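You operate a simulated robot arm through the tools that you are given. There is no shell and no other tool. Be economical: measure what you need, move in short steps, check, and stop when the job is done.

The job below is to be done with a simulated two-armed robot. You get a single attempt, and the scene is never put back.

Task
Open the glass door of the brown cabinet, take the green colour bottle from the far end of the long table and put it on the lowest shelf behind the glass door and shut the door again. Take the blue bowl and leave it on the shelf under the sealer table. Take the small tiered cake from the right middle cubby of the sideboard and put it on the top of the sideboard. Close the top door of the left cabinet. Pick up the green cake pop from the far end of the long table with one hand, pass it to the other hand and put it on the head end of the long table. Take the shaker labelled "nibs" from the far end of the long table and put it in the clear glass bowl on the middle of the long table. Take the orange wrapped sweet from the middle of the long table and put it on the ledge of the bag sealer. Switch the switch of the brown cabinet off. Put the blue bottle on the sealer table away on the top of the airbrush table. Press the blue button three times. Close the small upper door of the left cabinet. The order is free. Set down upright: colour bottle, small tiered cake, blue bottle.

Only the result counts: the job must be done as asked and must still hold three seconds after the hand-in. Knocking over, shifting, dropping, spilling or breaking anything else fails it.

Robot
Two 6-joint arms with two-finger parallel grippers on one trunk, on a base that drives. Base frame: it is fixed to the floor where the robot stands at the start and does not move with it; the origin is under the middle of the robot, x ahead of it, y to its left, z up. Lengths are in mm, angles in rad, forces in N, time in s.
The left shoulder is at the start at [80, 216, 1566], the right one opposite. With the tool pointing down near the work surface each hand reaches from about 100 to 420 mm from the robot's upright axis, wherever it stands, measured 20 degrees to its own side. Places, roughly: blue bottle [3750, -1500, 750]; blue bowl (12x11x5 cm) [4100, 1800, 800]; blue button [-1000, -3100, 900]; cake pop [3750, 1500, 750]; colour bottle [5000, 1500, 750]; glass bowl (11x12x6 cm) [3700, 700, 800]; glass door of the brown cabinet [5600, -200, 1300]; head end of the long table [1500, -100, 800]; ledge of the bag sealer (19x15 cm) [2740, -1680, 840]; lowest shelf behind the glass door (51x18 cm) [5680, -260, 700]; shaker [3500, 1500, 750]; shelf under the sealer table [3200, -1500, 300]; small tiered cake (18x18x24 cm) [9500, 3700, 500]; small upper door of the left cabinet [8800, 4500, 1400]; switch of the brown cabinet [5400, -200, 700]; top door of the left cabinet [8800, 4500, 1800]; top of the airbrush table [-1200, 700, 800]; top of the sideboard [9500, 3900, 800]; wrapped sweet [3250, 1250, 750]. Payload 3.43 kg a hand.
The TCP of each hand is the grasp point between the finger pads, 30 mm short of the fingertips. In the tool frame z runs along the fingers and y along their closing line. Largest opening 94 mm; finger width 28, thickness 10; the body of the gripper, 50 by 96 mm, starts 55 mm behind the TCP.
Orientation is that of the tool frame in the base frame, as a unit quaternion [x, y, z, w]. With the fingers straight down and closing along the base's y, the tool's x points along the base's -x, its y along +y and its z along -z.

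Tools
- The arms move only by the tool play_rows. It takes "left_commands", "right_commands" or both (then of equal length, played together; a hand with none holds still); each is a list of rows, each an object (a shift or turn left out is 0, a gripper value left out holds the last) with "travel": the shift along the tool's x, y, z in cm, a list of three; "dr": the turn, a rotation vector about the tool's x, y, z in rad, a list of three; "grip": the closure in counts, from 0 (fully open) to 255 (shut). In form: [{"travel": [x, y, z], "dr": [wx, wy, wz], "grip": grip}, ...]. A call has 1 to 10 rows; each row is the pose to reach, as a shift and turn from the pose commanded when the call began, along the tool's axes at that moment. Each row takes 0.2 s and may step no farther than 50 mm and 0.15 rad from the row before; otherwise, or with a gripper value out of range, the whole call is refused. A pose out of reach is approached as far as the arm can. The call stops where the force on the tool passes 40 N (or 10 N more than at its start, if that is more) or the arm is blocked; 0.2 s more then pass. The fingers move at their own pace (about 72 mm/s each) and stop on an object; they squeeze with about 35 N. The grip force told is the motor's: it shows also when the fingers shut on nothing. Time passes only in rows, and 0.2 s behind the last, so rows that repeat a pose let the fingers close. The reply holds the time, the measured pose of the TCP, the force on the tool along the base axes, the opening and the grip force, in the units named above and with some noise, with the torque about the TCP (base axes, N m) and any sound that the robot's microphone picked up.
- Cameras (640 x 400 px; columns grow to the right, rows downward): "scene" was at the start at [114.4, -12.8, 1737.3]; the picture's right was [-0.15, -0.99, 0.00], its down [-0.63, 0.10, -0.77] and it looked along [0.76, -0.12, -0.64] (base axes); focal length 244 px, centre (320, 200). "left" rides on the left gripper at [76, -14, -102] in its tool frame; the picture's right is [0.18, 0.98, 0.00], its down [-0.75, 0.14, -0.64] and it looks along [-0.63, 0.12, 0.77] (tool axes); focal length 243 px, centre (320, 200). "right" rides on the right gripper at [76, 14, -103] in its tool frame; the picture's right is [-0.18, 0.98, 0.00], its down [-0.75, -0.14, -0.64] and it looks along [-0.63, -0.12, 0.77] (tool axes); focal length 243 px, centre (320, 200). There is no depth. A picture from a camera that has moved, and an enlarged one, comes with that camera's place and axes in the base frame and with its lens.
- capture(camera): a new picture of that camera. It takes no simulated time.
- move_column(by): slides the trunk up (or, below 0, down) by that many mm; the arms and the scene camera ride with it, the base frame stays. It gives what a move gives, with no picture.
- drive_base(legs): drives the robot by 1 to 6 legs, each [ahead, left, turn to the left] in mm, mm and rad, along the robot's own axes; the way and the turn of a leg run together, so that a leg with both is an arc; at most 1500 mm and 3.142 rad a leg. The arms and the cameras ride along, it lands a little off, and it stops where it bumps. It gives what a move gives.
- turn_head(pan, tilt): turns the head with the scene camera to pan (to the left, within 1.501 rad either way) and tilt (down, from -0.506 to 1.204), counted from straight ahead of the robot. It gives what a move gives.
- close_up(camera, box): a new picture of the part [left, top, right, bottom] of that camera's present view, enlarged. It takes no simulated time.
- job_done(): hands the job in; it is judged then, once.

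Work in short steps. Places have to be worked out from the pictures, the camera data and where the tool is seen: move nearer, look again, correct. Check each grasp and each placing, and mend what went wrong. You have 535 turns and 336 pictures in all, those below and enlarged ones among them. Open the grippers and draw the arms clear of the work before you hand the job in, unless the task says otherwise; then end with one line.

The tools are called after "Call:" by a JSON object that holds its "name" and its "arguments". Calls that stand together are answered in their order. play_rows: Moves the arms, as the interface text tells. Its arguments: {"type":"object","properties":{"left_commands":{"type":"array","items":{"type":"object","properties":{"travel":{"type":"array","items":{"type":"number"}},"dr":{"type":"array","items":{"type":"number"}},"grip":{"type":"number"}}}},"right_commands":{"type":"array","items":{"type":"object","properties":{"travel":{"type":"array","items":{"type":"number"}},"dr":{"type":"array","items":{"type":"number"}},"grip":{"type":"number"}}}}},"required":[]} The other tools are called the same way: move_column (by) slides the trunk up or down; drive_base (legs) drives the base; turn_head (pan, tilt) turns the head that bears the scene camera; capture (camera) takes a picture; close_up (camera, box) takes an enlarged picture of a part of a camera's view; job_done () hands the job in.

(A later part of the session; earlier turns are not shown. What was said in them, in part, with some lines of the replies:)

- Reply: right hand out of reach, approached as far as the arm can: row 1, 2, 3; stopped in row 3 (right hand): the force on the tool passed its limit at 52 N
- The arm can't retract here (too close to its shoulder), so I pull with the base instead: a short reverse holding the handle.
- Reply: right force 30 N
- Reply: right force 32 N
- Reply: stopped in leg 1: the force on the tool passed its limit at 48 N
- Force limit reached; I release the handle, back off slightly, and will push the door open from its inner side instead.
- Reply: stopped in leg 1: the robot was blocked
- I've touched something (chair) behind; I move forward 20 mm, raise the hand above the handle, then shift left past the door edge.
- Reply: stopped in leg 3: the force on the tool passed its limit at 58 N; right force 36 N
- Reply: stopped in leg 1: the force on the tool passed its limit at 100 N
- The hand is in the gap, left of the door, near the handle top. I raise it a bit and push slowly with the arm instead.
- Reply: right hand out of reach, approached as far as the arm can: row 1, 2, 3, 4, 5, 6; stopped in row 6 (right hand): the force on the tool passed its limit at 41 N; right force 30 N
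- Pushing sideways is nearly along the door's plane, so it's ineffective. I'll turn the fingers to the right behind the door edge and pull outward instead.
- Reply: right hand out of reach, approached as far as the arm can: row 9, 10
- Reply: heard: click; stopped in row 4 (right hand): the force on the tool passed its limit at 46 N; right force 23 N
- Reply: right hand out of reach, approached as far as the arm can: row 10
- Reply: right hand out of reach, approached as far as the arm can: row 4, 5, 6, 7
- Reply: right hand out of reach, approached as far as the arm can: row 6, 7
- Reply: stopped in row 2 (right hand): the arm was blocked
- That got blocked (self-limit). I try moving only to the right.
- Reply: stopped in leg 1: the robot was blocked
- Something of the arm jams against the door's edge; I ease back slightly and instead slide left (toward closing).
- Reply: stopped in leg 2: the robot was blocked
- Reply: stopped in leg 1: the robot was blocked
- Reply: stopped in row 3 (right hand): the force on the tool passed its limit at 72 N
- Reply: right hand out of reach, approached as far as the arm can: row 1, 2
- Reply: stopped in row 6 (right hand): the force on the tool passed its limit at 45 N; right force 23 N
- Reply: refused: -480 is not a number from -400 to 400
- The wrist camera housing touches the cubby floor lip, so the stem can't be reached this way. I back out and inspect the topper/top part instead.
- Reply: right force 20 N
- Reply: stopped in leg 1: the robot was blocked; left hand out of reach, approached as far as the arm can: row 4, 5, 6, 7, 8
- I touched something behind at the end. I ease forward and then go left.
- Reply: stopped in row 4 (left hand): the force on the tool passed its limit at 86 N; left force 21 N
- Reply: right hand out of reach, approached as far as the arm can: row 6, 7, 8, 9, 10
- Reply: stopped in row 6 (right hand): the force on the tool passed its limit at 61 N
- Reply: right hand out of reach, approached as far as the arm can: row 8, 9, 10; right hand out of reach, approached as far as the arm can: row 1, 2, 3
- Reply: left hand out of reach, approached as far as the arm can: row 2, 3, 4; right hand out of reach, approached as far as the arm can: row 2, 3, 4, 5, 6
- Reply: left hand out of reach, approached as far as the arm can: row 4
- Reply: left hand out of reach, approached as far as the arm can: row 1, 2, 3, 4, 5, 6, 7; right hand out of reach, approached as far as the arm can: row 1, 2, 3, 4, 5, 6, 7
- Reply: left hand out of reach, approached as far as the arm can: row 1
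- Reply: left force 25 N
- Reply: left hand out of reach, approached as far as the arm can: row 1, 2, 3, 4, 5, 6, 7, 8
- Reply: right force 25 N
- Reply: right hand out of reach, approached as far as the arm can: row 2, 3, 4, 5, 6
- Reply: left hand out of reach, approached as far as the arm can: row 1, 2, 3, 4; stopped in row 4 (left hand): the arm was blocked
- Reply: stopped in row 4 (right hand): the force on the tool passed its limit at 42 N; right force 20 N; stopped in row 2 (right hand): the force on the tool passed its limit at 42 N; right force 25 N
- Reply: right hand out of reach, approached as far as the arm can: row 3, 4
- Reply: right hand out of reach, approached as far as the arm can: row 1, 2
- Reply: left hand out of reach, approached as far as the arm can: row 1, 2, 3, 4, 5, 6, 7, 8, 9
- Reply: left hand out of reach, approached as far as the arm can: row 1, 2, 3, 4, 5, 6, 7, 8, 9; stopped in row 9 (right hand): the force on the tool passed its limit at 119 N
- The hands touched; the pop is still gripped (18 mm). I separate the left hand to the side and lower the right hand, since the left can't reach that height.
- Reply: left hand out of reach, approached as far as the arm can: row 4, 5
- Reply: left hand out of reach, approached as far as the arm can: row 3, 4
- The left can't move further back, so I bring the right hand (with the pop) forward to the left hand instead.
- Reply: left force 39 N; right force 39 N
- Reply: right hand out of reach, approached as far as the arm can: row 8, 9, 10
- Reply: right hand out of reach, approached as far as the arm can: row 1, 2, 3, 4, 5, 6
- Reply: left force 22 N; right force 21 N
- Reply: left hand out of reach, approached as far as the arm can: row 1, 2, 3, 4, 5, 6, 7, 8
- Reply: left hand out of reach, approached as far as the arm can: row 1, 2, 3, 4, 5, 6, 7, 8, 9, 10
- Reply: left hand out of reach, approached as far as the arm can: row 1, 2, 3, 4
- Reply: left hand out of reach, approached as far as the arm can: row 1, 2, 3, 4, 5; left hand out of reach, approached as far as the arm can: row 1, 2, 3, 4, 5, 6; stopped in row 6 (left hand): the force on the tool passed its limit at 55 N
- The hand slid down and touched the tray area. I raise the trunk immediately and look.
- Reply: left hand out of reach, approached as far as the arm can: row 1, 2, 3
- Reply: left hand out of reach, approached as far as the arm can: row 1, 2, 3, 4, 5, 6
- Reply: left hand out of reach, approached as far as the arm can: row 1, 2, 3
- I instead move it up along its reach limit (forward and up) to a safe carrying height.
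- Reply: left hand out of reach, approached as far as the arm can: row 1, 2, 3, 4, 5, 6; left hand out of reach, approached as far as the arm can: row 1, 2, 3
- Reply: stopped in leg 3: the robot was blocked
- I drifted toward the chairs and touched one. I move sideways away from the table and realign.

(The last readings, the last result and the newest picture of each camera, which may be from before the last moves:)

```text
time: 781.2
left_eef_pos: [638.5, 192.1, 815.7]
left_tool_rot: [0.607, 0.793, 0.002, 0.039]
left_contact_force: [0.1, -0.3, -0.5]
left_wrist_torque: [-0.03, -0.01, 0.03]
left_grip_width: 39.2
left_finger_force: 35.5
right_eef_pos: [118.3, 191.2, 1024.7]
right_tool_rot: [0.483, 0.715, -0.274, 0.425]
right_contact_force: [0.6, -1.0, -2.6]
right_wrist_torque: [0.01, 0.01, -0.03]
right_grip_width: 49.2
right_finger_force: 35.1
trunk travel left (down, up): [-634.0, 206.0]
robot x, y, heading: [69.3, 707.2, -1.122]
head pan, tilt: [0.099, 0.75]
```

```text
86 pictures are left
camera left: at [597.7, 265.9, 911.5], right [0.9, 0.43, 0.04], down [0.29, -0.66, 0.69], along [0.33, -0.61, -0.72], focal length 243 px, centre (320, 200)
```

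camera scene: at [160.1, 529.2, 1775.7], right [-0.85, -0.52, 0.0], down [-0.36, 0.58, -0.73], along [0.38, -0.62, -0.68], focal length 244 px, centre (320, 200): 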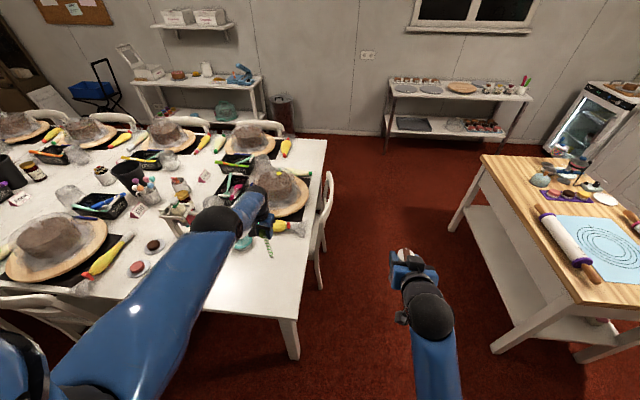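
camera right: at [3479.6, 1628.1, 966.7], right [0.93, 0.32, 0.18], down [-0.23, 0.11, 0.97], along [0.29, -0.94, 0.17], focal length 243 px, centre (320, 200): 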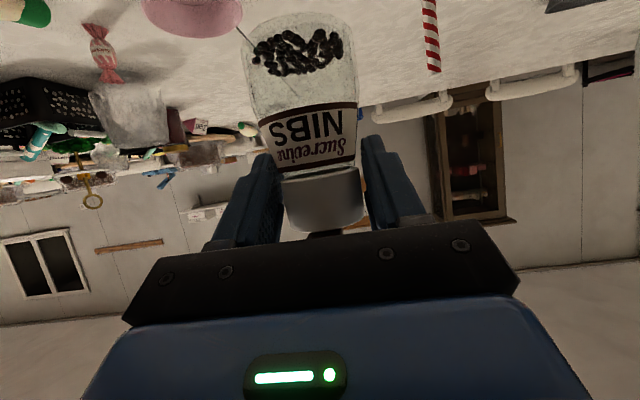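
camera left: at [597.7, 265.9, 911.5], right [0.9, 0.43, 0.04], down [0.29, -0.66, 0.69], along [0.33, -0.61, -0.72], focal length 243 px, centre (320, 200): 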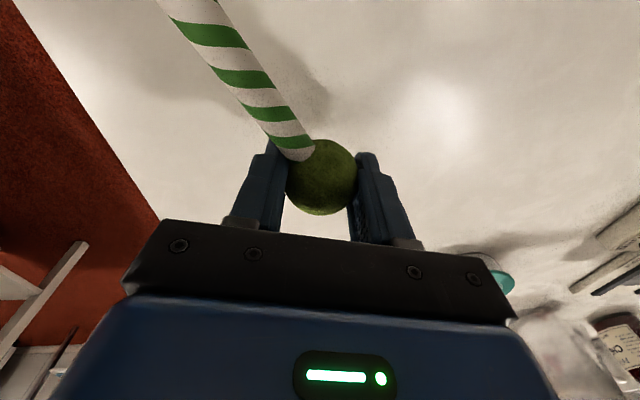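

Free table beneath. I lower in small increments until contact.

Call:
{"name": "move_column", "arguments": {"by": -16}}

Call:
{"name": "move_column", "arguments": {"by": -8}}

```text
time: 781.8
left_eef_pos: [638.1, 192.8, 799.6]
left_tool_rot: [0.608, 0.793, 0.004, 0.039]
left_contact_force: [0.0, -1.1, -0.3]
left_wrist_torque: [-0.01, 0.0, 0.0]
left_grip_width: 38.9
left_finger_force: 35.1
right_eef_pos: [119.8, 190.3, 1008.9]
right_tool_rot: [0.483, 0.715, -0.273, 0.425]
right_contact_force: [0.2, 0.3, -1.8]
right_wrist_torque: [0.02, 0.0, 0.0]
right_grip_width: 49.5
right_finger_force: 35.2
trunk travel left (down, up): [-618.0, 222.0]
robot x, y, heading: [66.4, 706.0, -1.125]
head pan, tilt: [0.099, 0.75]
```

```text
time: 782.4
left_eef_pos: [638.2, 192.1, 790.5]
left_tool_rot: [0.608, 0.793, 0.004, 0.038]
left_contact_force: [0.4, -0.4, -0.6]
left_wrist_torque: [-0.01, -0.01, -0.01]
left_grip_width: 39.0
left_finger_force: 34.9
right_eef_pos: [118.9, 189.6, 1000.4]
right_tool_rot: [0.483, 0.715, -0.273, 0.425]
right_contact_force: [0.8, -0.7, -1.5]
right_wrist_torque: [-0.01, -0.04, -0.01]
right_grip_width: 49.0
right_finger_force: 35.3
trunk travel left (down, up): [-610.0, 230.0]
robot x, y, heading: [71.4, 705.3, -1.12]
head pan, tilt: [0.099, 0.75]
```

Call:
{"name": "move_column", "arguments": {"by": -6}}

Call:
{"name": "move_column", "arguments": {"by": -5}}

Call:
{"name": "capture", "arguments": {"camera": "left"}}

```text
time: 783.0
left_eef_pos: [638.0, 191.5, 784.4]
left_tool_rot: [0.608, 0.793, 0.003, 0.038]
left_contact_force: [0.2, 0.6, -0.9]
left_wrist_torque: [0.01, -0.02, 0.02]
left_grip_width: 39.2
left_finger_force: 35.5
right_eef_pos: [119.8, 189.8, 993.9]
right_tool_rot: [0.482, 0.716, -0.273, 0.426]
right_contact_force: [0.4, -0.8, -2.1]
right_wrist_torque: [0.02, 0.03, 0.01]
right_grip_width: 49.3
right_finger_force: 34.7
trunk travel left (down, up): [-604.0, 236.0]
robot x, y, heading: [67.7, 701.1, -1.123]
head pan, tilt: [0.099, 0.75]
```

```text
time: 783.5
left_eef_pos: [636.5, 192.4, 782.6]
left_tool_rot: [0.607, 0.793, 0.003, 0.039]
left_contact_force: [-1.2, 3.0, 12.5]
left_wrist_torque: [0.1, 0.38, -0.08]
left_grip_width: 39.1
left_finger_force: 35.0
right_eef_pos: [117.9, 191.3, 991.2]
right_tool_rot: [0.483, 0.714, -0.274, 0.426]
right_contact_force: [0.7, 0.0, -1.1]
right_wrist_torque: [0.04, -0.02, 0.02]
right_grip_width: 49.5
right_finger_force: 35.5
trunk travel left (down, up): [-599.0, 241.0]
robot x, y, heading: [67.1, 705.1, -1.128]
head pan, tilt: [0.099, 0.75]
```

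```text
85 pictures are left
camera left: at [597.4, 266.2, 878.3], right [0.9, 0.43, 0.04], down [0.29, -0.66, 0.69], along [0.33, -0.61, -0.72], focal length 243 px, centre (320, 200)
```

left: 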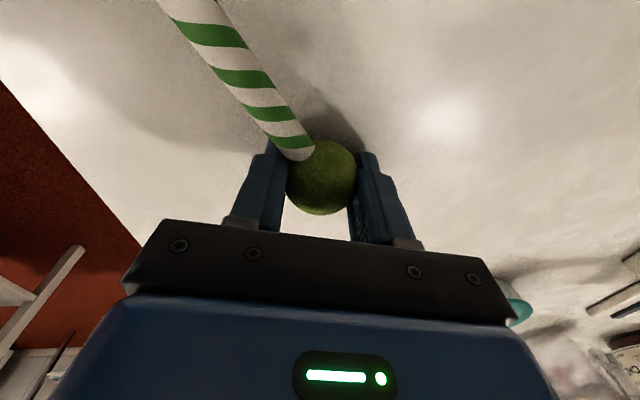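

Pop touches the table. I open slowly and watch it settle.

Call:
{"name": "play_rows", "arguments": {"left_commands": [{"grip": 245}, {"grip": 225}, {"grip": 205}, {"grip": 185}, {"grip": 160}, {"grip": 130}, {"grip": 100}, {"grip": 60}]}}

Call:
{"name": "capture", "arguments": {"camera": "left"}}

```text
time: 785.3
left_eef_pos: [641.7, 194.8, 782.8]
left_tool_rot: [0.606, 0.794, 0.002, 0.041]
left_contact_force: [22.2, 4.6, 21.6]
left_wrist_torque: [0.12, 0.19, -0.15]
left_grip_width: 59.1
left_finger_force: 0.1
right_eef_pos: [120.8, 192.9, 991.5]
right_tool_rot: [0.481, 0.716, -0.273, 0.426]
right_contact_force: [-0.6, -0.1, -1.1]
right_wrist_torque: [0.05, 0.01, 0.0]
right_grip_width: 49.4
right_finger_force: 35.1
trunk travel left (down, up): [-599.0, 241.0]
robot x, y, heading: [65.1, 704.4, -1.118]
head pan, tilt: [0.099, 0.75]
```

```text
84 pictures are left
camera left: at [601.0, 268.3, 878.5], right [0.9, 0.44, 0.04], down [0.29, -0.66, 0.69], along [0.33, -0.61, -0.72], focal length 243 px, centre (320, 200)
```

left: 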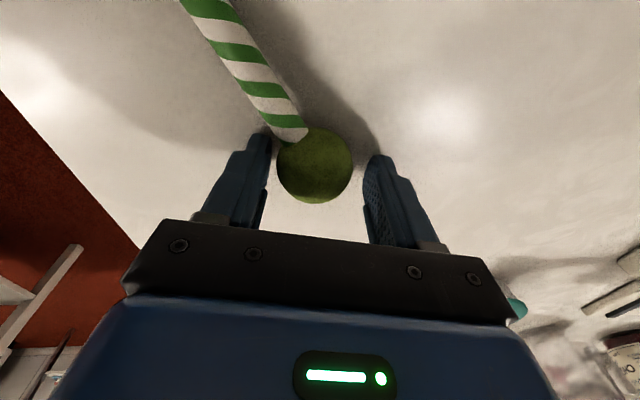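

I open fully, then raise the trunk to lift the hand clear.

Call:
{"name": "play_rows", "arguments": {"left_commands": [{"grip": 0}, {"grip": 0}, {"grip": 0}]}}

Call:
{"name": "move_column", "arguments": {"by": 30}}

Call:
{"name": "capture", "arguments": {"camera": "left"}}

```text
time: 786.1
left_eef_pos: [639.5, 195.8, 782.6]
left_tool_rot: [0.608, 0.793, 0.002, 0.041]
left_contact_force: [23.1, 7.5, 25.0]
left_wrist_torque: [0.22, 0.42, -0.37]
left_grip_width: 79.0
left_finger_force: 0.1
right_eef_pos: [118.3, 192.9, 991.6]
right_tool_rot: [0.482, 0.715, -0.274, 0.426]
right_contact_force: [0.6, -0.1, -1.0]
right_wrist_torque: [0.0, 0.01, 0.01]
right_grip_width: 49.3
right_finger_force: 35.0
trunk travel left (down, up): [-599.0, 241.0]
robot x, y, heading: [63.7, 706.2, -1.118]
head pan, tilt: [0.099, 0.75]
```

```text
time: 786.9
left_eef_pos: [636.8, 193.3, 809.3]
left_tool_rot: [0.609, 0.793, 0.004, 0.037]
left_contact_force: [1.1, -0.3, 0.3]
left_wrist_torque: [-0.03, -0.01, 0.02]
left_grip_width: 93.8
left_finger_force: 0.0
right_eef_pos: [118.7, 191.3, 1019.3]
right_tool_rot: [0.483, 0.715, -0.274, 0.425]
right_contact_force: [0.4, -1.0, -1.9]
right_wrist_torque: [0.04, 0.02, 0.01]
right_grip_width: 49.0
right_finger_force: 34.9
trunk travel left (down, up): [-629.0, 211.0]
robot x, y, heading: [67.0, 704.1, -1.125]
head pan, tilt: [0.099, 0.75]
```

```text
83 pictures are left
camera left: at [597.0, 266.8, 905.5], right [0.9, 0.43, 0.04], down [0.29, -0.66, 0.69], along [0.32, -0.61, -0.72], focal length 243 px, centre (320, 200)
```

left: 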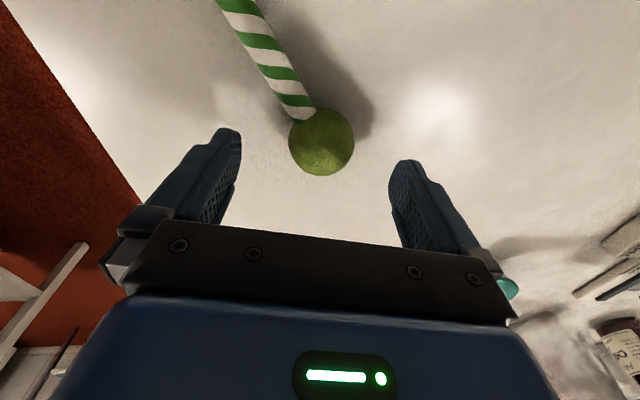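

Pop released on the table. I raise further and check the scene.

Call:
{"name": "move_column", "arguments": {"by": 200}}

Call:
{"name": "close_up", "arguments": {"camera": "scene", "box": [150, 170, 350, 330]}}

Call:
{"name": "capture", "arguments": {"camera": "left"}}

```text
time: 789.0
left_eef_pos: [638.2, 194.3, 1010.0]
left_tool_rot: [0.608, 0.793, 0.004, 0.038]
left_contact_force: [0.4, 0.8, 0.7]
left_wrist_torque: [0.0, -0.02, -0.01]
left_grip_width: 93.8
left_finger_force: 0.1
right_eef_pos: [119.0, 188.1, 1220.6]
right_tool_rot: [0.482, 0.715, -0.273, 0.425]
right_contact_force: [0.1, 0.2, -1.7]
right_wrist_torque: [0.01, 0.01, -0.01]
right_grip_width: 49.2
right_finger_force: 35.1
trunk travel left (down, up): [-829.0, 11.0]
robot x, y, heading: [66.8, 706.1, -1.124]
head pan, tilt: [0.099, 0.75]
```

```text
2.50 times, centred on (250, 250) of scene
camera zoom: at [122.7, 606.4, 1765.7], right [-0.85, -0.52, 0.0], down [-0.35, 0.58, -0.73], along [0.38, -0.62, -0.68], focal length 610 px, centre (495, 75)
```

zoom: 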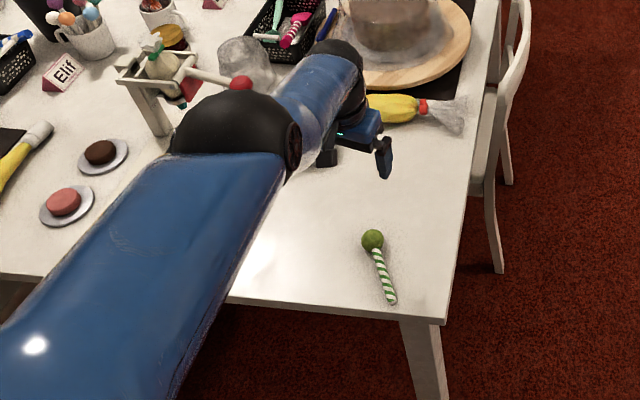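

```text
81 pictures are left
camera left: at [597.8, 265.5, 1106.0], right [0.9, 0.43, 0.04], down [0.29, -0.66, 0.69], along [0.33, -0.61, -0.72], focal length 243 px, centre (320, 200)
```

left: 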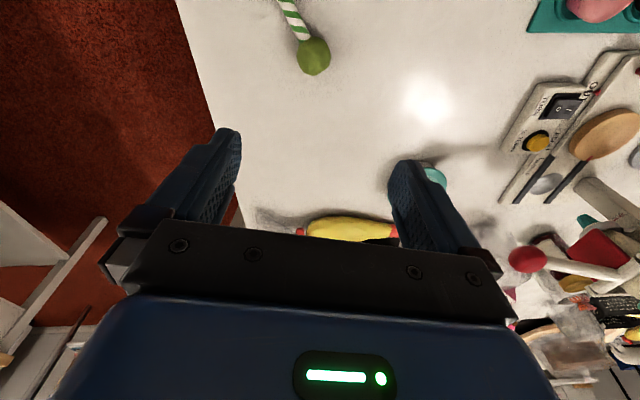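

The pop lies on the head end of the table. Now the shaker: I go round the head end into the right aisle.

Call:
{"name": "drive_base", "arguments": {"legs": [[0, -560, 0.02], [1300, 0, 0], [1290, 0, 0]]}}

Call:
{"name": "capture", "arguments": {"camera": "scene"}}

```text
time: 804.5
left_eef_pos: [1438.5, -2274.5, 1009.8]
left_tool_rot: [0.573, 0.819, 0.005, 0.038]
left_contact_force: [-0.3, -0.1, -0.2]
left_wrist_torque: [0.04, 0.02, -0.01]
left_grip_width: 94.0
left_finger_force: 0.0
right_eef_pos: [922.4, -2321.2, 1219.8]
right_tool_rot: [0.451, 0.736, -0.255, 0.437]
right_contact_force: [0.0, 0.8, -2.3]
right_wrist_torque: [0.01, -0.01, 0.0]
right_grip_width: 49.1
right_finger_force: 35.3
trunk travel left (down, up): [-829.0, 11.0]
robot x, y, heading: [824.4, -1815.1, -1.035]
head pan, tilt: [0.099, 0.75]
```

```text
80 pictures are left
camera scene: at [889.9, -1906.1, 1765.9], right [-0.81, -0.59, 0.0], down [-0.4, 0.55, -0.73], along [0.43, -0.59, -0.68], focal length 244 px, centre (320, 200)
```

scene: 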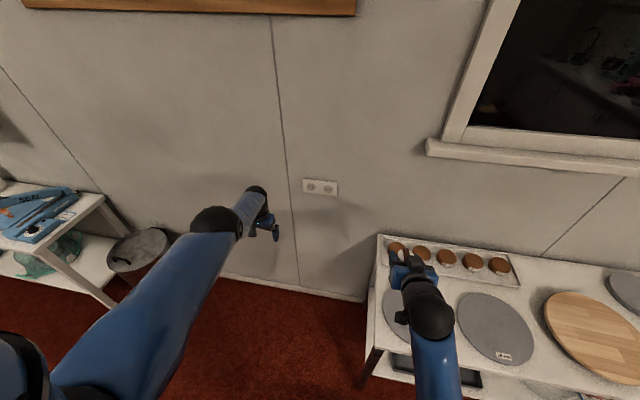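

I turn up the right aisle.

Call:
{"name": "drive_base", "arguments": {"legs": [[0, 0, 1.51], [1200, 0, 0]]}}

Call:
{"name": "turn_head", "arguments": {"pan": 0.0, "tilt": 0.6}}

Call:
{"name": "capture", "arguments": {"camera": "scene"}}

```text
time: 814.1
left_eef_pos: [2350.0, -689.2, 1008.9]
left_tool_rot: [-0.151, 0.988, 0.03, 0.026]
left_contact_force: [-0.5, -0.5, -0.1]
left_wrist_torque: [0.02, -0.02, 0.01]
left_grip_width: 94.0
left_finger_force: 0.0
right_eef_pos: [2372.4, -1208.3, 1220.2]
right_tool_rot: [-0.18, 0.843, 0.117, 0.493]
right_contact_force: [0.6, -0.3, -1.5]
right_wrist_torque: [-0.03, 0.02, -0.03]
right_grip_width: 48.9
right_finger_force: 34.5
trunk travel left (down, up): [-829.0, 11.0]
robot x, y, heading: [1863.9, -1281.7, 0.487]
head pan, tilt: [0.099, 0.75]
```

```text
time: 814.8
left_eef_pos: [2350.6, -689.2, 1010.1]
left_tool_rot: [-0.151, 0.988, 0.03, 0.023]
left_contact_force: [-1.1, 0.0, 0.0]
left_wrist_torque: [-0.04, -0.03, -0.01]
left_grip_width: 93.8
left_finger_force: 0.0
right_eef_pos: [2373.1, -1207.6, 1220.2]
right_tool_rot: [-0.181, 0.844, 0.117, 0.492]
right_contact_force: [-0.5, 0.3, -2.7]
right_wrist_torque: [0.0, 0.0, 0.03]
right_grip_width: 48.7
right_finger_force: 34.7
trunk travel left (down, up): [-829.0, 11.0]
robot x, y, heading: [1860.8, -1279.6, 0.482]
head pan, tilt: [0.0, 0.6]
```

```text
79 pictures are left
camera scene: at [1965.3, -1225.0, 1778.7], right [0.47, -0.88, 0.0], down [-0.5, -0.27, -0.82], along [0.73, 0.39, -0.57], focal length 244 px, centre (320, 200)
```

scene: 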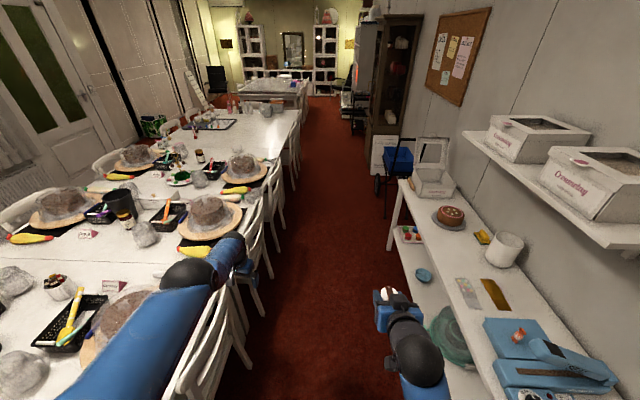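

All fine. I continue to the glass bowl's station and turn to face the table.

Call:
{"name": "drive_base", "arguments": {"legs": [[1200, -10, 0], [1170, -10, 0]]}}

Call:
{"name": "turn_head", "arguments": {"pan": 0.7, "tilt": 0.7}}

Call:
{"name": "capture", "arguments": {"camera": "scene"}}

```text
time: 826.4
left_eef_pos: [4414.2, 455.5, 1011.1]
left_tool_rot: [-0.17, 0.985, 0.031, 0.023]
left_contact_force: [0.7, -0.2, 1.1]
left_wrist_torque: [0.0, 0.0, 0.01]
left_grip_width: 93.9
left_finger_force: 0.0
right_eef_pos: [4457.1, -62.3, 1219.6]
right_tool_rot: [-0.197, 0.839, 0.127, 0.49]
right_contact_force: [-0.1, 0.5, -1.9]
right_wrist_torque: [0.01, -0.01, 0.0]
right_grip_width: 49.2
right_finger_force: 35.2
trunk travel left (down, up): [-829.0, 11.0]
robot x, y, heading: [3950.7, -155.4, 0.531]
head pan, tilt: [0.0, 0.6]
```

```text
time: 827.5
left_eef_pos: [4415.4, 454.8, 1009.7]
left_tool_rot: [-0.17, 0.985, 0.031, 0.023]
left_contact_force: [0.6, 0.6, -0.6]
left_wrist_torque: [0.0, 0.0, -0.02]
left_grip_width: 93.9
left_finger_force: 0.0
right_eef_pos: [4458.3, -60.8, 1219.0]
right_tool_rot: [-0.197, 0.84, 0.127, 0.49]
right_contact_force: [0.0, 0.5, -1.9]
right_wrist_torque: [0.02, -0.01, 0.0]
right_grip_width: 48.8
right_finger_force: 35.2
trunk travel left (down, up): [-829.0, 11.0]
robot x, y, heading: [3948.5, -154.5, 0.525]
head pan, tilt: [0.7, 0.7]
```

```text
78 pictures are left
camera scene: at [4004.1, -59.1, 1770.0], right [0.94, -0.34, 0.0], down [-0.22, -0.61, -0.76], along [0.26, 0.72, -0.64], focal length 244 px, centre (320, 200)
```

scene: 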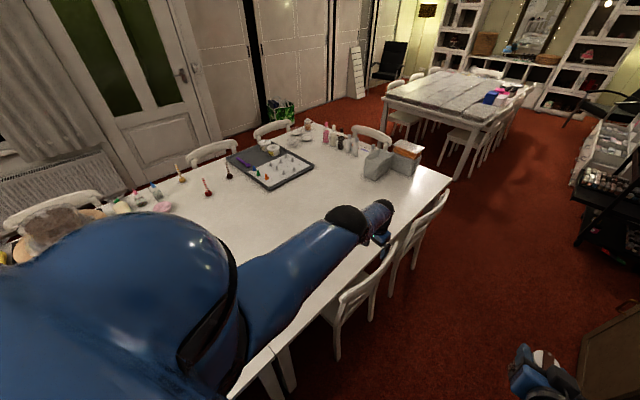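

The table here is mostly empty, so the left arm can sweep over it. I turn left to face it.

Call:
{"name": "drive_base", "arguments": {"legs": [[0, 0, 1.52]]}}

Call:
{"name": "turn_head", "arguments": {"pan": -0.1, "tilt": 0.7}}

Call:
{"name": "capture", "arguments": {"camera": "scene"}}

```text
time: 831.7
left_eef_pos: [3343.2, 318.7, 1009.3]
left_tool_rot: [0.813, -0.581, -0.038, 0.005]
left_contact_force: [0.3, 0.4, -0.4]
left_wrist_torque: [-0.03, 0.01, -0.02]
left_grip_width: 94.3
left_finger_force: 0.1
right_eef_pos: [3860.7, 356.3, 1219.4]
right_tool_rot: [0.731, -0.459, -0.434, -0.259]
right_contact_force: [-0.7, 0.0, -2.6]
right_wrist_torque: [0.0, 0.01, -0.03]
right_grip_width: 48.9
right_finger_force: 34.9
trunk travel left (down, up): [-829.0, 11.0]
robot x, y, heading: [3947.6, -155.1, 2.085]
head pan, tilt: [0.7, 0.7]
```

```text
time: 832.8
left_eef_pos: [3343.8, 318.8, 1009.1]
left_tool_rot: [0.813, -0.58, -0.038, 0.004]
left_contact_force: [-0.4, 0.3, -0.2]
left_wrist_torque: [-0.01, 0.0, 0.0]
left_grip_width: 94.0
left_finger_force: 0.0
right_eef_pos: [3862.1, 355.9, 1218.8]
right_tool_rot: [0.731, -0.459, -0.434, -0.259]
right_contact_force: [0.4, 0.4, -1.6]
right_wrist_torque: [-0.02, 0.0, 0.01]
right_grip_width: 49.0
right_finger_force: 35.1
trunk travel left (down, up): [-829.0, 11.0]
robot x, y, heading: [3948.7, -156.2, 2.085]
head pan, tilt: [-0.099, 0.7]
```

```text
77 pictures are left
camera scene: at [3899.2, -50.1, 1770.0], right [0.91, 0.4, 0.0], down [0.26, -0.59, -0.76], along [-0.31, 0.7, -0.64], focal length 244 px, centre (320, 200)
```

scene: 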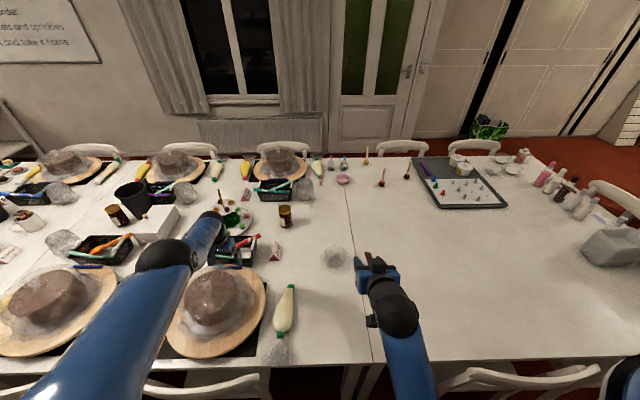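

I zoom on the glass bowl.

Call:
{"name": "close_up", "arguments": {"camera": "scene", "box": [270, 210, 420, 310]}}

```text
4.00 times, centred on (345, 260) of scene
camera zoom: at [3899.2, -50.1, 1770.0], right [0.91, 0.4, 0.0], down [0.26, -0.59, -0.76], along [-0.31, 0.7, -0.64], focal length 976 px, centre (220, -40)
```

zoom: 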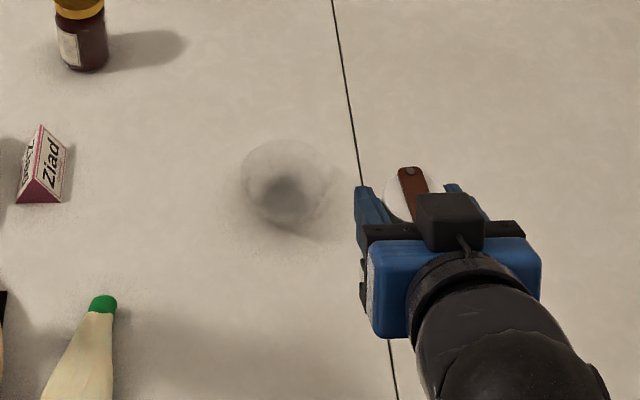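

The bowl centre is ≈[3672,664]; the right hand is lined up. Before lowering the trunk I must raise the outstretched left arm: I pitch it forward and up.

Call:
{"name": "play_rows", "arguments": {"left_commands": [{"travel": [-2.2, 0, -3.5], "dr": [0, -0.13, 0]}, {"travel": [-4.4, 0, -7], "dr": [0, -0.26, 0]}, {"travel": [-6.6, 0, -10.5], "dr": [0, -0.39, 0]}, {"travel": [-8.8, 0, -14], "dr": [0, -0.52, 0]}, {"travel": [-11, 0, -17.5], "dr": [0, -0.65, 0]}, {"travel": [-13.2, 0, -21], "dr": [0, -0.78, 0]}, {"travel": [-15.4, 0, -24.5], "dr": [0, -0.91, 0]}, {"travel": [-17.6, 0, -28], "dr": [0, -1.04, 0]}, {"travel": [-19.8, 0, -31.5], "dr": [0, -1.17, 0]}, {"travel": [-22, 0, -35], "dr": [0, -1.3, 0]}]}}

Call:
{"name": "capture", "arguments": {"camera": "scene"}}

```text
time: 835.0
left_eef_pos: [3269.7, 552.5, 1372.5]
left_tool_rot: [0.624, -0.466, -0.522, -0.347]
left_contact_force: [0.3, -0.2, 0.3]
left_wrist_torque: [0.02, -0.01, -0.01]
left_grip_width: 94.0
left_finger_force: 0.2
left hand out of reach, approached as far as the arm can: row 1, 2, 3, 4, 5, 6, 7, 8, 9, 10
right_eef_pos: [3861.2, 355.3, 1219.8]
right_tool_rot: [0.73, -0.459, -0.434, -0.26]
right_contact_force: [-0.6, -0.9, -1.8]
right_wrist_torque: [-0.01, 0.01, 0.01]
right_grip_width: 48.8
right_finger_force: 34.8
trunk travel left (down, up): [-829.0, 11.0]
robot x, y, heading: [3951.4, -154.0, 2.086]
head pan, tilt: [-0.099, 0.7]
```

```text
75 pictures are left
camera scene: at [3899.9, -50.2, 1770.0], right [0.91, 0.4, 0.0], down [0.26, -0.59, -0.76], along [-0.31, 0.7, -0.64], focal length 244 px, centre (320, 200)
```

scene: 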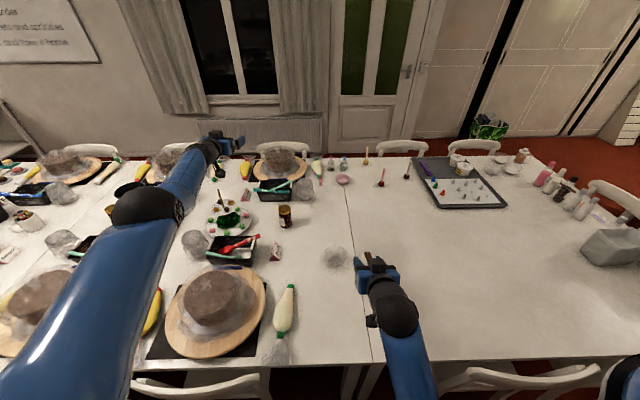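

Left arm is now high. I extend the right hand forward over the bowl, then lower the trunk.

Call:
{"name": "play_rows", "arguments": {"right_commands": [{"travel": [-2.3, 0.2, 4.1], "grip": 255}, {"travel": [-4.6, 0.4, 8.2], "grip": 255}, {"travel": [-6.9, 0.6, 12.3], "grip": 255}, {"travel": [-9.2, 0.8, 16.4], "grip": 255}, {"travel": [-11.5, 1, 20.5], "grip": 255}, {"travel": [-13.8, 1.2, 24.6], "grip": 255}, {"travel": [-16.1, 1.4, 28.7], "grip": 255}]}}

Call:
{"name": "move_column", "arguments": {"by": -270}}

Call:
{"name": "capture", "arguments": {"camera": "right"}}

Call:
{"name": "capture", "arguments": {"camera": "scene"}}

```text
time: 836.6
left_eef_pos: [3267.2, 555.0, 1370.8]
left_tool_rot: [0.625, -0.465, -0.522, -0.348]
left_contact_force: [-0.4, 0.3, 0.1]
left_wrist_torque: [0.01, 0.02, 0.01]
left_grip_width: 93.9
left_finger_force: 0.1
right_eef_pos: [3704.3, 650.4, 1218.1]
right_tool_rot: [0.731, -0.459, -0.434, -0.258]
right_contact_force: [0.8, -0.2, -2.5]
right_wrist_torque: [-0.02, -0.01, -0.03]
right_grip_width: 48.6
right_finger_force: 35.0
trunk travel left (down, up): [-829.0, 11.0]
robot x, y, heading: [3949.6, -156.0, 2.084]
head pan, tilt: [-0.099, 0.7]
```

```text
time: 839.4
left_eef_pos: [3268.3, 553.1, 1100.8]
left_tool_rot: [0.625, -0.466, -0.521, -0.347]
left_contact_force: [-0.5, 0.6, 0.2]
left_wrist_torque: [0.02, 0.0, -0.01]
left_grip_width: 94.0
left_finger_force: 0.1
right_eef_pos: [3705.4, 647.1, 950.0]
right_tool_rot: [0.731, -0.459, -0.434, -0.259]
right_contact_force: [0.0, -0.8, -1.3]
right_wrist_torque: [-0.04, -0.02, 0.02]
right_grip_width: 48.8
right_finger_force: 35.4
trunk travel left (down, up): [-559.0, 281.0]
robot x, y, heading: [3949.9, -151.8, 2.086]
head pan, tilt: [-0.099, 0.7]
```

```text
74 pictures are left
camera right: at [3748.5, 526.7, 934.4], right [-0.92, -0.36, 0.18], down [0.23, -0.1, 0.97], along [-0.33, 0.93, 0.17], focal length 243 px, centre (320, 200)
```

right: 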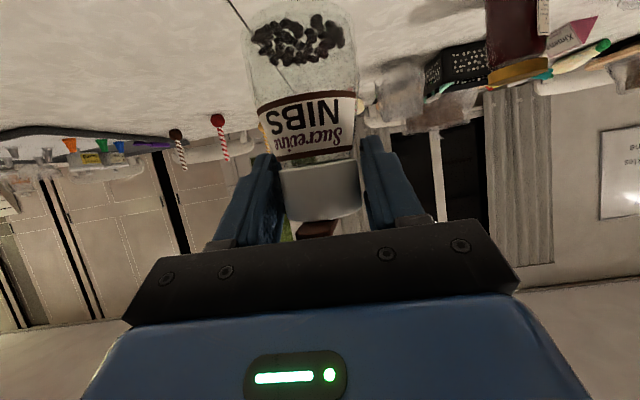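

```text
73 pictures are left
camera scene: at [3899.2, -50.1, 1500.1], right [0.91, 0.4, 0.0], down [0.26, -0.59, -0.76], along [-0.31, 0.7, -0.64], focal length 244 px, centre (320, 200)
```

scene: 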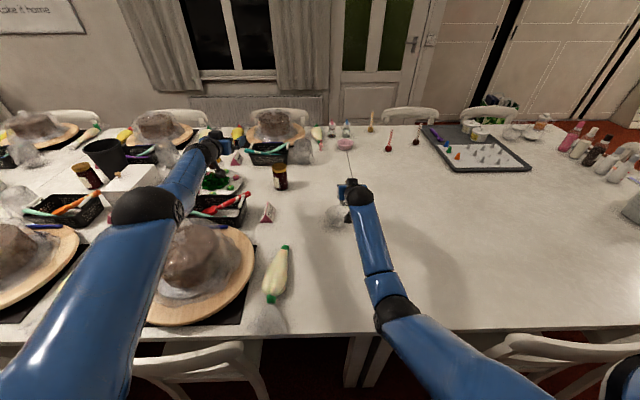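

I zoom to measure the bowl versus the shaker.

Call:
{"name": "close_up", "arguments": {"camera": "scene", "box": [300, 160, 400, 250]}}

```text
4.44 times, centred on (350, 205) of scene
camera zoom: at [3899.2, -50.1, 1500.1], right [0.91, 0.4, 0.0], down [0.26, -0.59, -0.76], along [-0.31, 0.7, -0.64], focal length 1084 px, centre (187, 178)
```

zoom: 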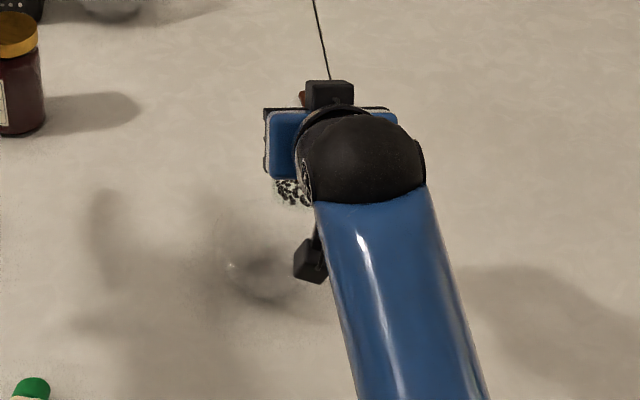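

Shift ~20 mm forward and ~22 mm left, then descend part-way and look.

Call:
{"name": "play_rows", "arguments": {"right_commands": [{"travel": [-0.5, 1.1, 0.9], "grip": 255}, {"travel": [-0.97, 2.2, 1.75], "grip": 255}, {"travel": [0.8, 2.2, 2.7], "grip": 255}, {"travel": [2.5, 2.2, 3.7], "grip": 255}, {"travel": [2.5, 2.2, 3.7], "grip": 255}]}}

Call:
{"name": "capture", "arguments": {"camera": "right"}}

Call:
{"name": "close_up", "arguments": {"camera": "scene", "box": [300, 160, 400, 250]}}

```text
time: 840.6
left_eef_pos: [3266.9, 552.7, 1102.0]
left_tool_rot: [0.624, -0.466, -0.522, -0.348]
left_contact_force: [-0.4, -0.2, -0.2]
left_wrist_torque: [0.0, 0.01, 0.0]
left_grip_width: 94.1
left_finger_force: 0.1
right_eef_pos: [3674.6, 657.3, 909.4]
right_tool_rot: [0.731, -0.458, -0.434, -0.258]
right_contact_force: [0.4, 0.0, -2.7]
right_wrist_torque: [-0.02, -0.03, -0.01]
right_grip_width: 49.0
right_finger_force: 35.1
trunk travel left (down, up): [-559.0, 281.0]
robot x, y, heading: [3949.4, -158.2, 2.087]
head pan, tilt: [-0.099, 0.7]
```

```text
71 pictures are left
camera right: at [3717.5, 534.7, 894.4], right [-0.92, -0.36, 0.18], down [0.23, -0.1, 0.97], along [-0.33, 0.93, 0.17], focal length 243 px, centre (320, 200)
```

right: 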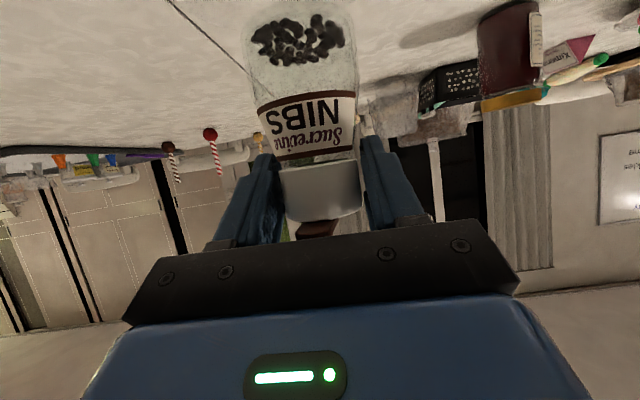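

```text
4.44 times, centred on (350, 205) of scene
camera zoom: at [3898.9, -50.2, 1500.0], right [0.91, 0.4, 0.0], down [0.26, -0.59, -0.76], along [-0.31, 0.7, -0.64], focal length 1084 px, centre (187, 178)
```

zoom: 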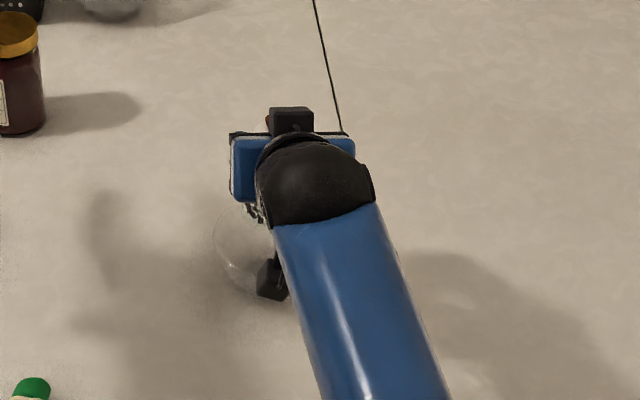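

I look closer at the bowl rim.

Call:
{"name": "close_up", "arguments": {"camera": "scene", "box": [315, 190, 375, 240]}}

```text
8.00 times, centred on (345, 215) of scene
camera zoom: at [3898.9, -50.2, 1500.0], right [0.91, 0.4, 0.0], down [0.26, -0.59, -0.76], along [-0.31, 0.7, -0.64], focal length 1951 px, centre (120, 80)
```

zoom: 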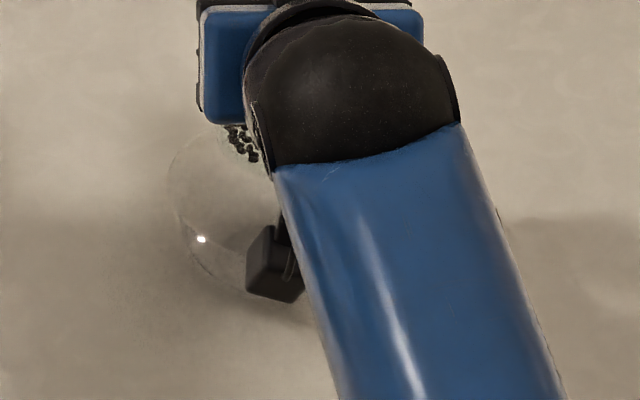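

The bowl centre seems ~10–20 mm nearer than the shaker axis. I shift back 11 mm and descend into the bowl, watching the force.

Call:
{"name": "play_rows", "arguments": {"right_commands": [{"travel": [0.54, 0, -0.96], "grip": 255}, {"travel": [1.9, 0, -0.2], "grip": 255}, {"travel": [3.2, 0, 0.5], "grip": 255}, {"travel": [4.5, 0, 1.3], "grip": 255}]}}

Call:
{"name": "capture", "arguments": {"camera": "right"}}

Call:
{"name": "close_up", "arguments": {"camera": "scene", "box": [315, 190, 375, 240]}}

```text
time: 841.6
left_eef_pos: [3268.4, 553.6, 1101.2]
left_tool_rot: [0.625, -0.466, -0.522, -0.348]
left_contact_force: [0.2, 0.3, -0.3]
left_wrist_torque: [0.02, -0.02, 0.0]
left_grip_width: 94.0
left_finger_force: 0.0
right_eef_pos: [3677.4, 646.4, 862.9]
right_tool_rot: [0.73, -0.459, -0.434, -0.26]
right_contact_force: [-0.5, 0.7, -1.6]
right_wrist_torque: [-0.01, -0.01, -0.06]
right_grip_width: 48.5
right_finger_force: 35.0
trunk travel left (down, up): [-559.0, 281.0]
robot x, y, heading: [3948.1, -153.2, 2.085]
head pan, tilt: [-0.099, 0.7]
```

```text
68 pictures are left
camera right: at [3721.7, 524.2, 847.5], right [-0.92, -0.36, 0.18], down [0.23, -0.1, 0.97], along [-0.33, 0.93, 0.17], focal length 243 px, centre (320, 200)
```

right: 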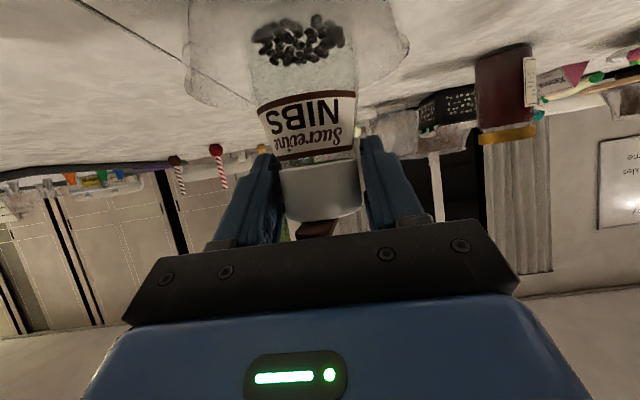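

```text
8.00 times, centred on (345, 215) of scene
camera zoom: at [3899.1, -49.9, 1500.0], right [0.91, 0.4, 0.0], down [0.26, -0.59, -0.76], along [-0.31, 0.7, -0.64], focal length 1951 px, centre (120, 80)
```

zoom: 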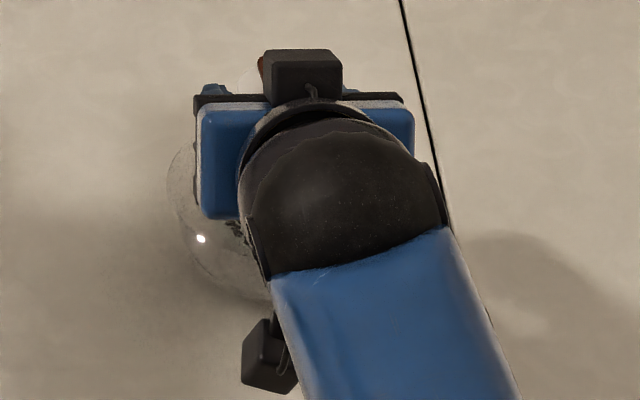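

The shaker is already inside the rim, centred. I continue down until it touches the bowl's floor.

Call:
{"name": "play_rows", "arguments": {"right_commands": [{"travel": [0.9, 0, 0.5], "grip": 255}, {"travel": [1.75, 0, 1], "grip": 255}]}}

Call:
{"name": "play_rows", "arguments": {"right_commands": [{"travel": [0.35, 0, 0.2], "grip": 255}, {"travel": [0.7, 0, 0.4], "grip": 255}]}}

```text
time: 842.2
left_eef_pos: [3267.7, 554.5, 1100.9]
left_tool_rot: [0.624, -0.466, -0.522, -0.348]
left_contact_force: [-0.4, 0.0, -1.0]
left_wrist_torque: [-0.01, -0.01, -0.01]
left_grip_width: 94.1
left_finger_force: 0.1
right_eef_pos: [3678.2, 647.3, 843.8]
right_tool_rot: [0.731, -0.458, -0.434, -0.259]
right_contact_force: [0.0, 0.0, -1.2]
right_wrist_torque: [-0.01, 0.0, 0.0]
right_grip_width: 49.0
right_finger_force: 35.1
trunk travel left (down, up): [-559.0, 281.0]
robot x, y, heading: [3948.4, -156.1, 2.085]
head pan, tilt: [-0.099, 0.7]
```

```text
time: 842.8
left_eef_pos: [3268.4, 553.1, 1102.6]
left_tool_rot: [0.624, -0.465, -0.522, -0.348]
left_contact_force: [-0.2, -0.3, 0.2]
left_wrist_torque: [0.01, -0.01, -0.02]
left_grip_width: 94.0
left_finger_force: 0.1
right_eef_pos: [3678.8, 647.3, 837.1]
right_tool_rot: [0.731, -0.458, -0.435, -0.258]
right_contact_force: [0.5, 1.5, -0.1]
right_wrist_torque: [0.15, -0.01, -0.02]
right_grip_width: 48.7
right_finger_force: 35.2
trunk travel left (down, up): [-559.0, 281.0]
robot x, y, heading: [3946.7, -157.1, 2.086]
head pan, tilt: [-0.099, 0.7]
```

Contact begins. A little further, then release.

Call:
{"name": "play_rows", "arguments": {"right_commands": [{"travel": [0.25, 0, 0.14], "grip": 255}, {"travel": [0.4, 0, 0.22], "grip": 255}]}}

Call:
{"name": "play_rows", "arguments": {"right_commands": [{"grip": 235}, {"grip": 205}, {"grip": 170}, {"grip": 130}, {"grip": 90}, {"grip": 60}]}}

Call:
{"name": "capture", "arguments": {"camera": "right"}}

```text
time: 843.4
left_eef_pos: [3269.7, 552.8, 1103.4]
left_tool_rot: [0.624, -0.466, -0.523, -0.348]
left_contact_force: [-0.4, -0.2, -0.1]
left_wrist_torque: [0.02, -0.03, -0.01]
left_grip_width: 94.0
left_finger_force: 0.1
right_eef_pos: [3678.2, 646.7, 836.7]
right_tool_rot: [0.729, -0.459, -0.436, -0.26]
right_contact_force: [1.6, 5.6, 11.4]
right_wrist_torque: [0.24, -0.03, -0.06]
right_grip_width: 48.6
right_finger_force: 34.9
trunk travel left (down, up): [-559.0, 281.0]
robot x, y, heading: [3949.2, -158.9, 2.079]
head pan, tilt: [-0.099, 0.7]
```

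```text
time: 844.8
left_eef_pos: [3268.1, 551.6, 1102.0]
left_tool_rot: [0.624, -0.465, -0.522, -0.348]
left_contact_force: [0.0, -0.5, 0.2]
left_wrist_torque: [0.01, 0.0, -0.01]
left_grip_width: 93.9
left_finger_force: 0.1
right_eef_pos: [3677.9, 644.5, 831.5]
right_tool_rot: [0.731, -0.458, -0.434, -0.258]
right_contact_force: [0.0, 0.6, -0.1]
right_wrist_torque: [0.02, 0.0, 0.01]
right_grip_width: 71.8
right_finger_force: 0.1
trunk travel left (down, up): [-559.0, 281.0]
robot x, y, heading: [3947.5, -158.4, 2.084]
head pan, tilt: [-0.099, 0.7]
```

```text
66 pictures are left
camera right: at [3722.2, 523.7, 816.7], right [-0.92, -0.36, 0.18], down [0.23, -0.1, 0.97], along [-0.33, 0.93, 0.17], focal length 243 px, centre (320, 200)
```

right: 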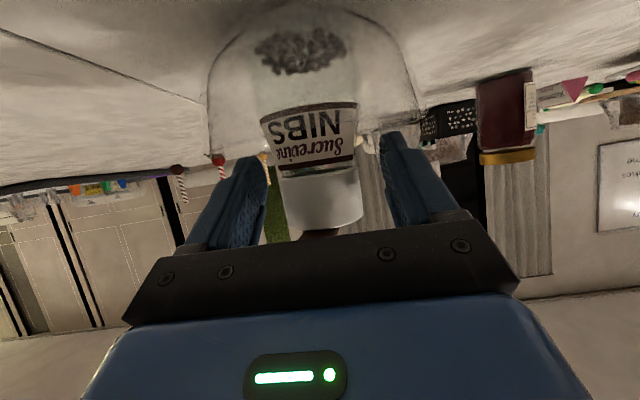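

The nibs shaker stands in the glass bowl. I lift the fingers clear and back off.

Call:
{"name": "play_rows", "arguments": {"right_commands": [{"travel": [-0.9, 0, -0.5], "grip": 40}, {"travel": [-1.8, 0, -2], "grip": 40}, {"travel": [-2.8, 0, -5], "grip": 40}, {"travel": [-4.5, 0, -9], "grip": 40}, {"travel": [-6, 0, -13], "grip": 40}]}}

Call:
{"name": "move_column", "arguments": {"by": 150}}

Call:
{"name": "close_up", "arguments": {"camera": "scene", "box": [260, 170, 420, 290]}}

```text
time: 846.0
left_eef_pos: [3268.2, 551.3, 1101.9]
left_tool_rot: [0.625, -0.465, -0.523, -0.347]
left_contact_force: [-0.9, 0.1, 0.0]
left_wrist_torque: [0.03, 0.01, 0.01]
left_grip_width: 94.0
left_finger_force: 0.0
right_eef_pos: [3716.0, 568.9, 948.7]
right_tool_rot: [0.731, -0.458, -0.434, -0.259]
right_contact_force: [-0.3, 0.8, 0.3]
right_wrist_torque: [0.0, 0.0, -0.01]
right_grip_width: 79.3
right_finger_force: 0.1
trunk travel left (down, up): [-559.0, 281.0]
robot x, y, heading: [3948.3, -155.2, 2.084]
head pan, tilt: [-0.099, 0.7]
```

```text
time: 847.7
left_eef_pos: [3268.4, 553.0, 1251.7]
left_tool_rot: [0.625, -0.465, -0.523, -0.347]
left_contact_force: [-0.2, -0.1, 0.0]
left_wrist_torque: [0.01, -0.02, 0.02]
left_grip_width: 93.8
left_finger_force: 0.0
right_eef_pos: [3715.2, 569.1, 1098.8]
right_tool_rot: [0.731, -0.458, -0.434, -0.259]
right_contact_force: [-0.5, 0.0, 0.0]
right_wrist_torque: [0.03, 0.01, 0.0]
right_grip_width: 79.1
right_finger_force: 0.0
trunk travel left (down, up): [-709.0, 131.0]
robot x, y, heading: [3951.9, -154.2, 2.081]
head pan, tilt: [-0.099, 0.7]
```

```text
3.33 times, centred on (340, 230) of scene
camera zoom: at [3899.2, -50.3, 1650.0], right [0.91, 0.4, 0.0], down [0.26, -0.59, -0.76], along [-0.31, 0.7, -0.64], focal length 813 px, centre (253, 100)
```

zoom: 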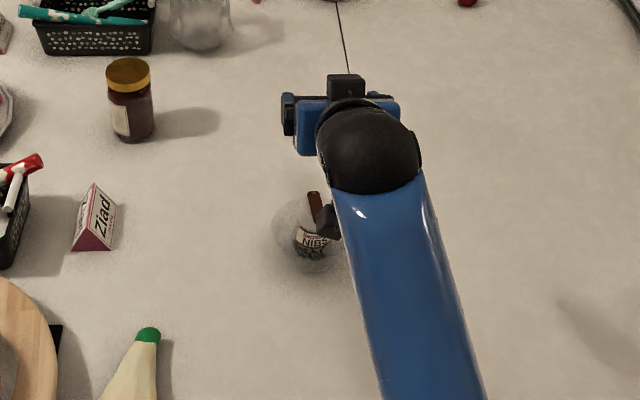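

Everything is placed. I raise the trunk and turn away so both arms are clear of the table.

Call:
{"name": "move_column", "arguments": {"by": 120}}

Call:
{"name": "drive_base", "arguments": {"legs": [[0, 0, -1.55]]}}

Call:
{"name": "play_rows", "arguments": {"left_commands": [{"grip": 0}, {"grip": 0}], "right_commands": [{"grip": 0}, {"grip": 0}]}}

Call:
{"name": "turn_head", "arguments": {"pan": 0.9, "tilt": 0.6}}

Call:
{"name": "capture", "arguments": {"camera": "scene"}}

Call:
{"name": "turn_head", "arguments": {"pan": -0.4, "tilt": 0.4}}

Call:
{"name": "capture", "arguments": {"camera": "scene"}}

```text
time: 849.2
left_eef_pos: [3267.6, 552.9, 1372.2]
left_tool_rot: [0.625, -0.465, -0.522, -0.347]
left_contact_force: [0.3, -0.8, -0.2]
left_wrist_torque: [0.03, 0.01, -0.02]
left_grip_width: 93.9
left_finger_force: 0.0
right_eef_pos: [3716.9, 570.4, 1218.4]
right_tool_rot: [0.732, -0.458, -0.434, -0.258]
right_contact_force: [-0.1, 0.7, 1.0]
right_wrist_torque: [-0.01, -0.02, -0.02]
right_grip_width: 79.1
right_finger_force: 0.0
trunk travel left (down, up): [-829.0, 11.0]
robot x, y, heading: [3946.0, -158.1, 2.081]
head pan, tilt: [-0.099, 0.7]
```

```text
time: 853.4
left_eef_pos: [4640.9, 541.4, 1372.1]
left_tool_rot: [-0.122, 0.769, 0.131, 0.614]
left_contact_force: [0.4, 0.3, 1.3]
left_wrist_torque: [0.01, 0.01, -0.01]
left_grip_width: 93.9
left_finger_force: 0.0
right_eef_pos: [4666.4, 94.4, 1217.9]
right_tool_rot: [-0.201, 0.839, 0.128, 0.488]
right_contact_force: [-0.3, -0.2, 1.1]
right_wrist_torque: [0.02, 0.01, -0.01]
right_grip_width: 79.2
right_finger_force: 0.1
trunk travel left (down, up): [-829.0, 11.0]
robot x, y, heading: [3951.0, -156.6, 0.538]
head pan, tilt: [-0.099, 0.7]
```

```text
time: 854.0
left_eef_pos: [4641.2, 542.0, 1370.8]
left_tool_rot: [-0.121, 0.769, 0.13, 0.614]
left_contact_force: [-0.2, -0.6, 0.3]
left_wrist_torque: [0.02, 0.02, 0.03]
left_grip_width: 94.0
left_finger_force: 0.0
right_eef_pos: [4668.0, 93.9, 1218.4]
right_tool_rot: [-0.201, 0.839, 0.129, 0.489]
right_contact_force: [0.0, 0.1, -0.3]
right_wrist_torque: [-0.01, -0.01, 0.0]
right_grip_width: 94.2
right_finger_force: 0.1
trunk travel left (down, up): [-829.0, 11.0]
robot x, y, heading: [3945.3, -154.7, 0.537]
head pan, tilt: [-0.099, 0.7]
```

```text
time: 855.2
left_eef_pos: [4641.7, 541.5, 1372.4]
left_tool_rot: [-0.121, 0.77, 0.13, 0.613]
left_contact_force: [0.0, -0.1, -0.2]
left_wrist_torque: [0.0, -0.02, 0.05]
left_grip_width: 94.2
left_finger_force: 0.0
right_eef_pos: [4668.4, 92.9, 1218.0]
right_tool_rot: [-0.202, 0.839, 0.129, 0.488]
right_contact_force: [0.0, 0.5, 0.2]
right_wrist_torque: [0.02, -0.01, 0.01]
right_grip_width: 94.1
right_finger_force: 0.0
trunk travel left (down, up): [-829.0, 11.0]
robot x, y, heading: [3948.7, -155.5, 0.536]
head pan, tilt: [0.901, 0.6]
```

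```text
64 pictures are left
camera scene: at [3986.7, -51.2, 1778.7], right [0.99, -0.13, 0.0], down [-0.08, -0.56, -0.82], along [0.11, 0.82, -0.57], focal length 244 px, centre (320, 200)
```

scene: 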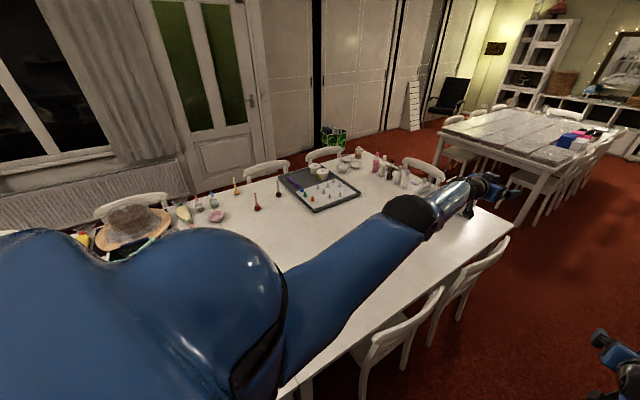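

```text
time: 856.7
left_eef_pos: [4641.5, 541.0, 1372.3]
left_tool_rot: [-0.122, 0.769, 0.131, 0.614]
left_contact_force: [0.9, 0.4, -0.7]
left_wrist_torque: [0.01, 0.01, 0.04]
left_grip_width: 94.0
left_finger_force: 0.0
right_eef_pos: [4667.3, 92.9, 1218.1]
right_tool_rot: [-0.202, 0.839, 0.129, 0.489]
right_contact_force: [-0.5, 0.0, -0.2]
right_wrist_torque: [0.01, -0.04, 0.01]
right_grip_width: 94.3
right_finger_force: 0.1
trunk travel left (down, up): [-829.0, 11.0]
robot x, y, heading: [3947.9, -153.2, 0.537]
head pan, tilt: [-0.4, 0.4]
```

```text
63 pictures are left
camera scene: at [4066.6, -126.2, 1796.9], right [0.14, -0.99, 0.0], down [-0.39, -0.05, -0.92], along [0.91, 0.13, -0.39], focal length 244 px, centre (320, 200)
```

scene: 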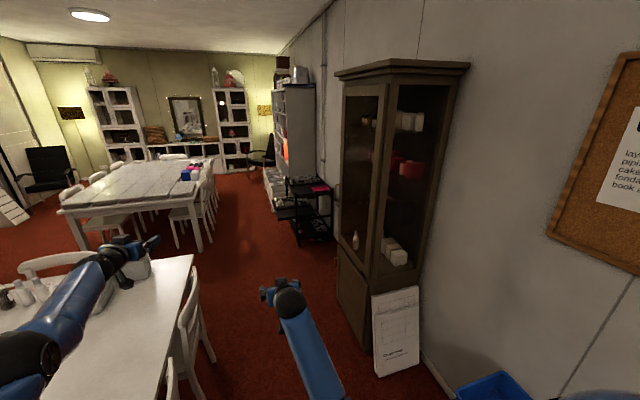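

The brown cabinet is shut with the bottle inside, its light is off, both grippers are open and the arms are clear of the table. I hand the job in.

Call:
{"name": "job_done", "arguments": {}}

```text
The job is handed in.
```

I did every step of the job and handed it in. Along the way the robot bumped the small wooden table near the kitchen, touched several chairs, and brushed the pots and tray on the long table. Where I could see afterwards, nothing had been knocked over or visibly moved, though I couldn't see every chair.
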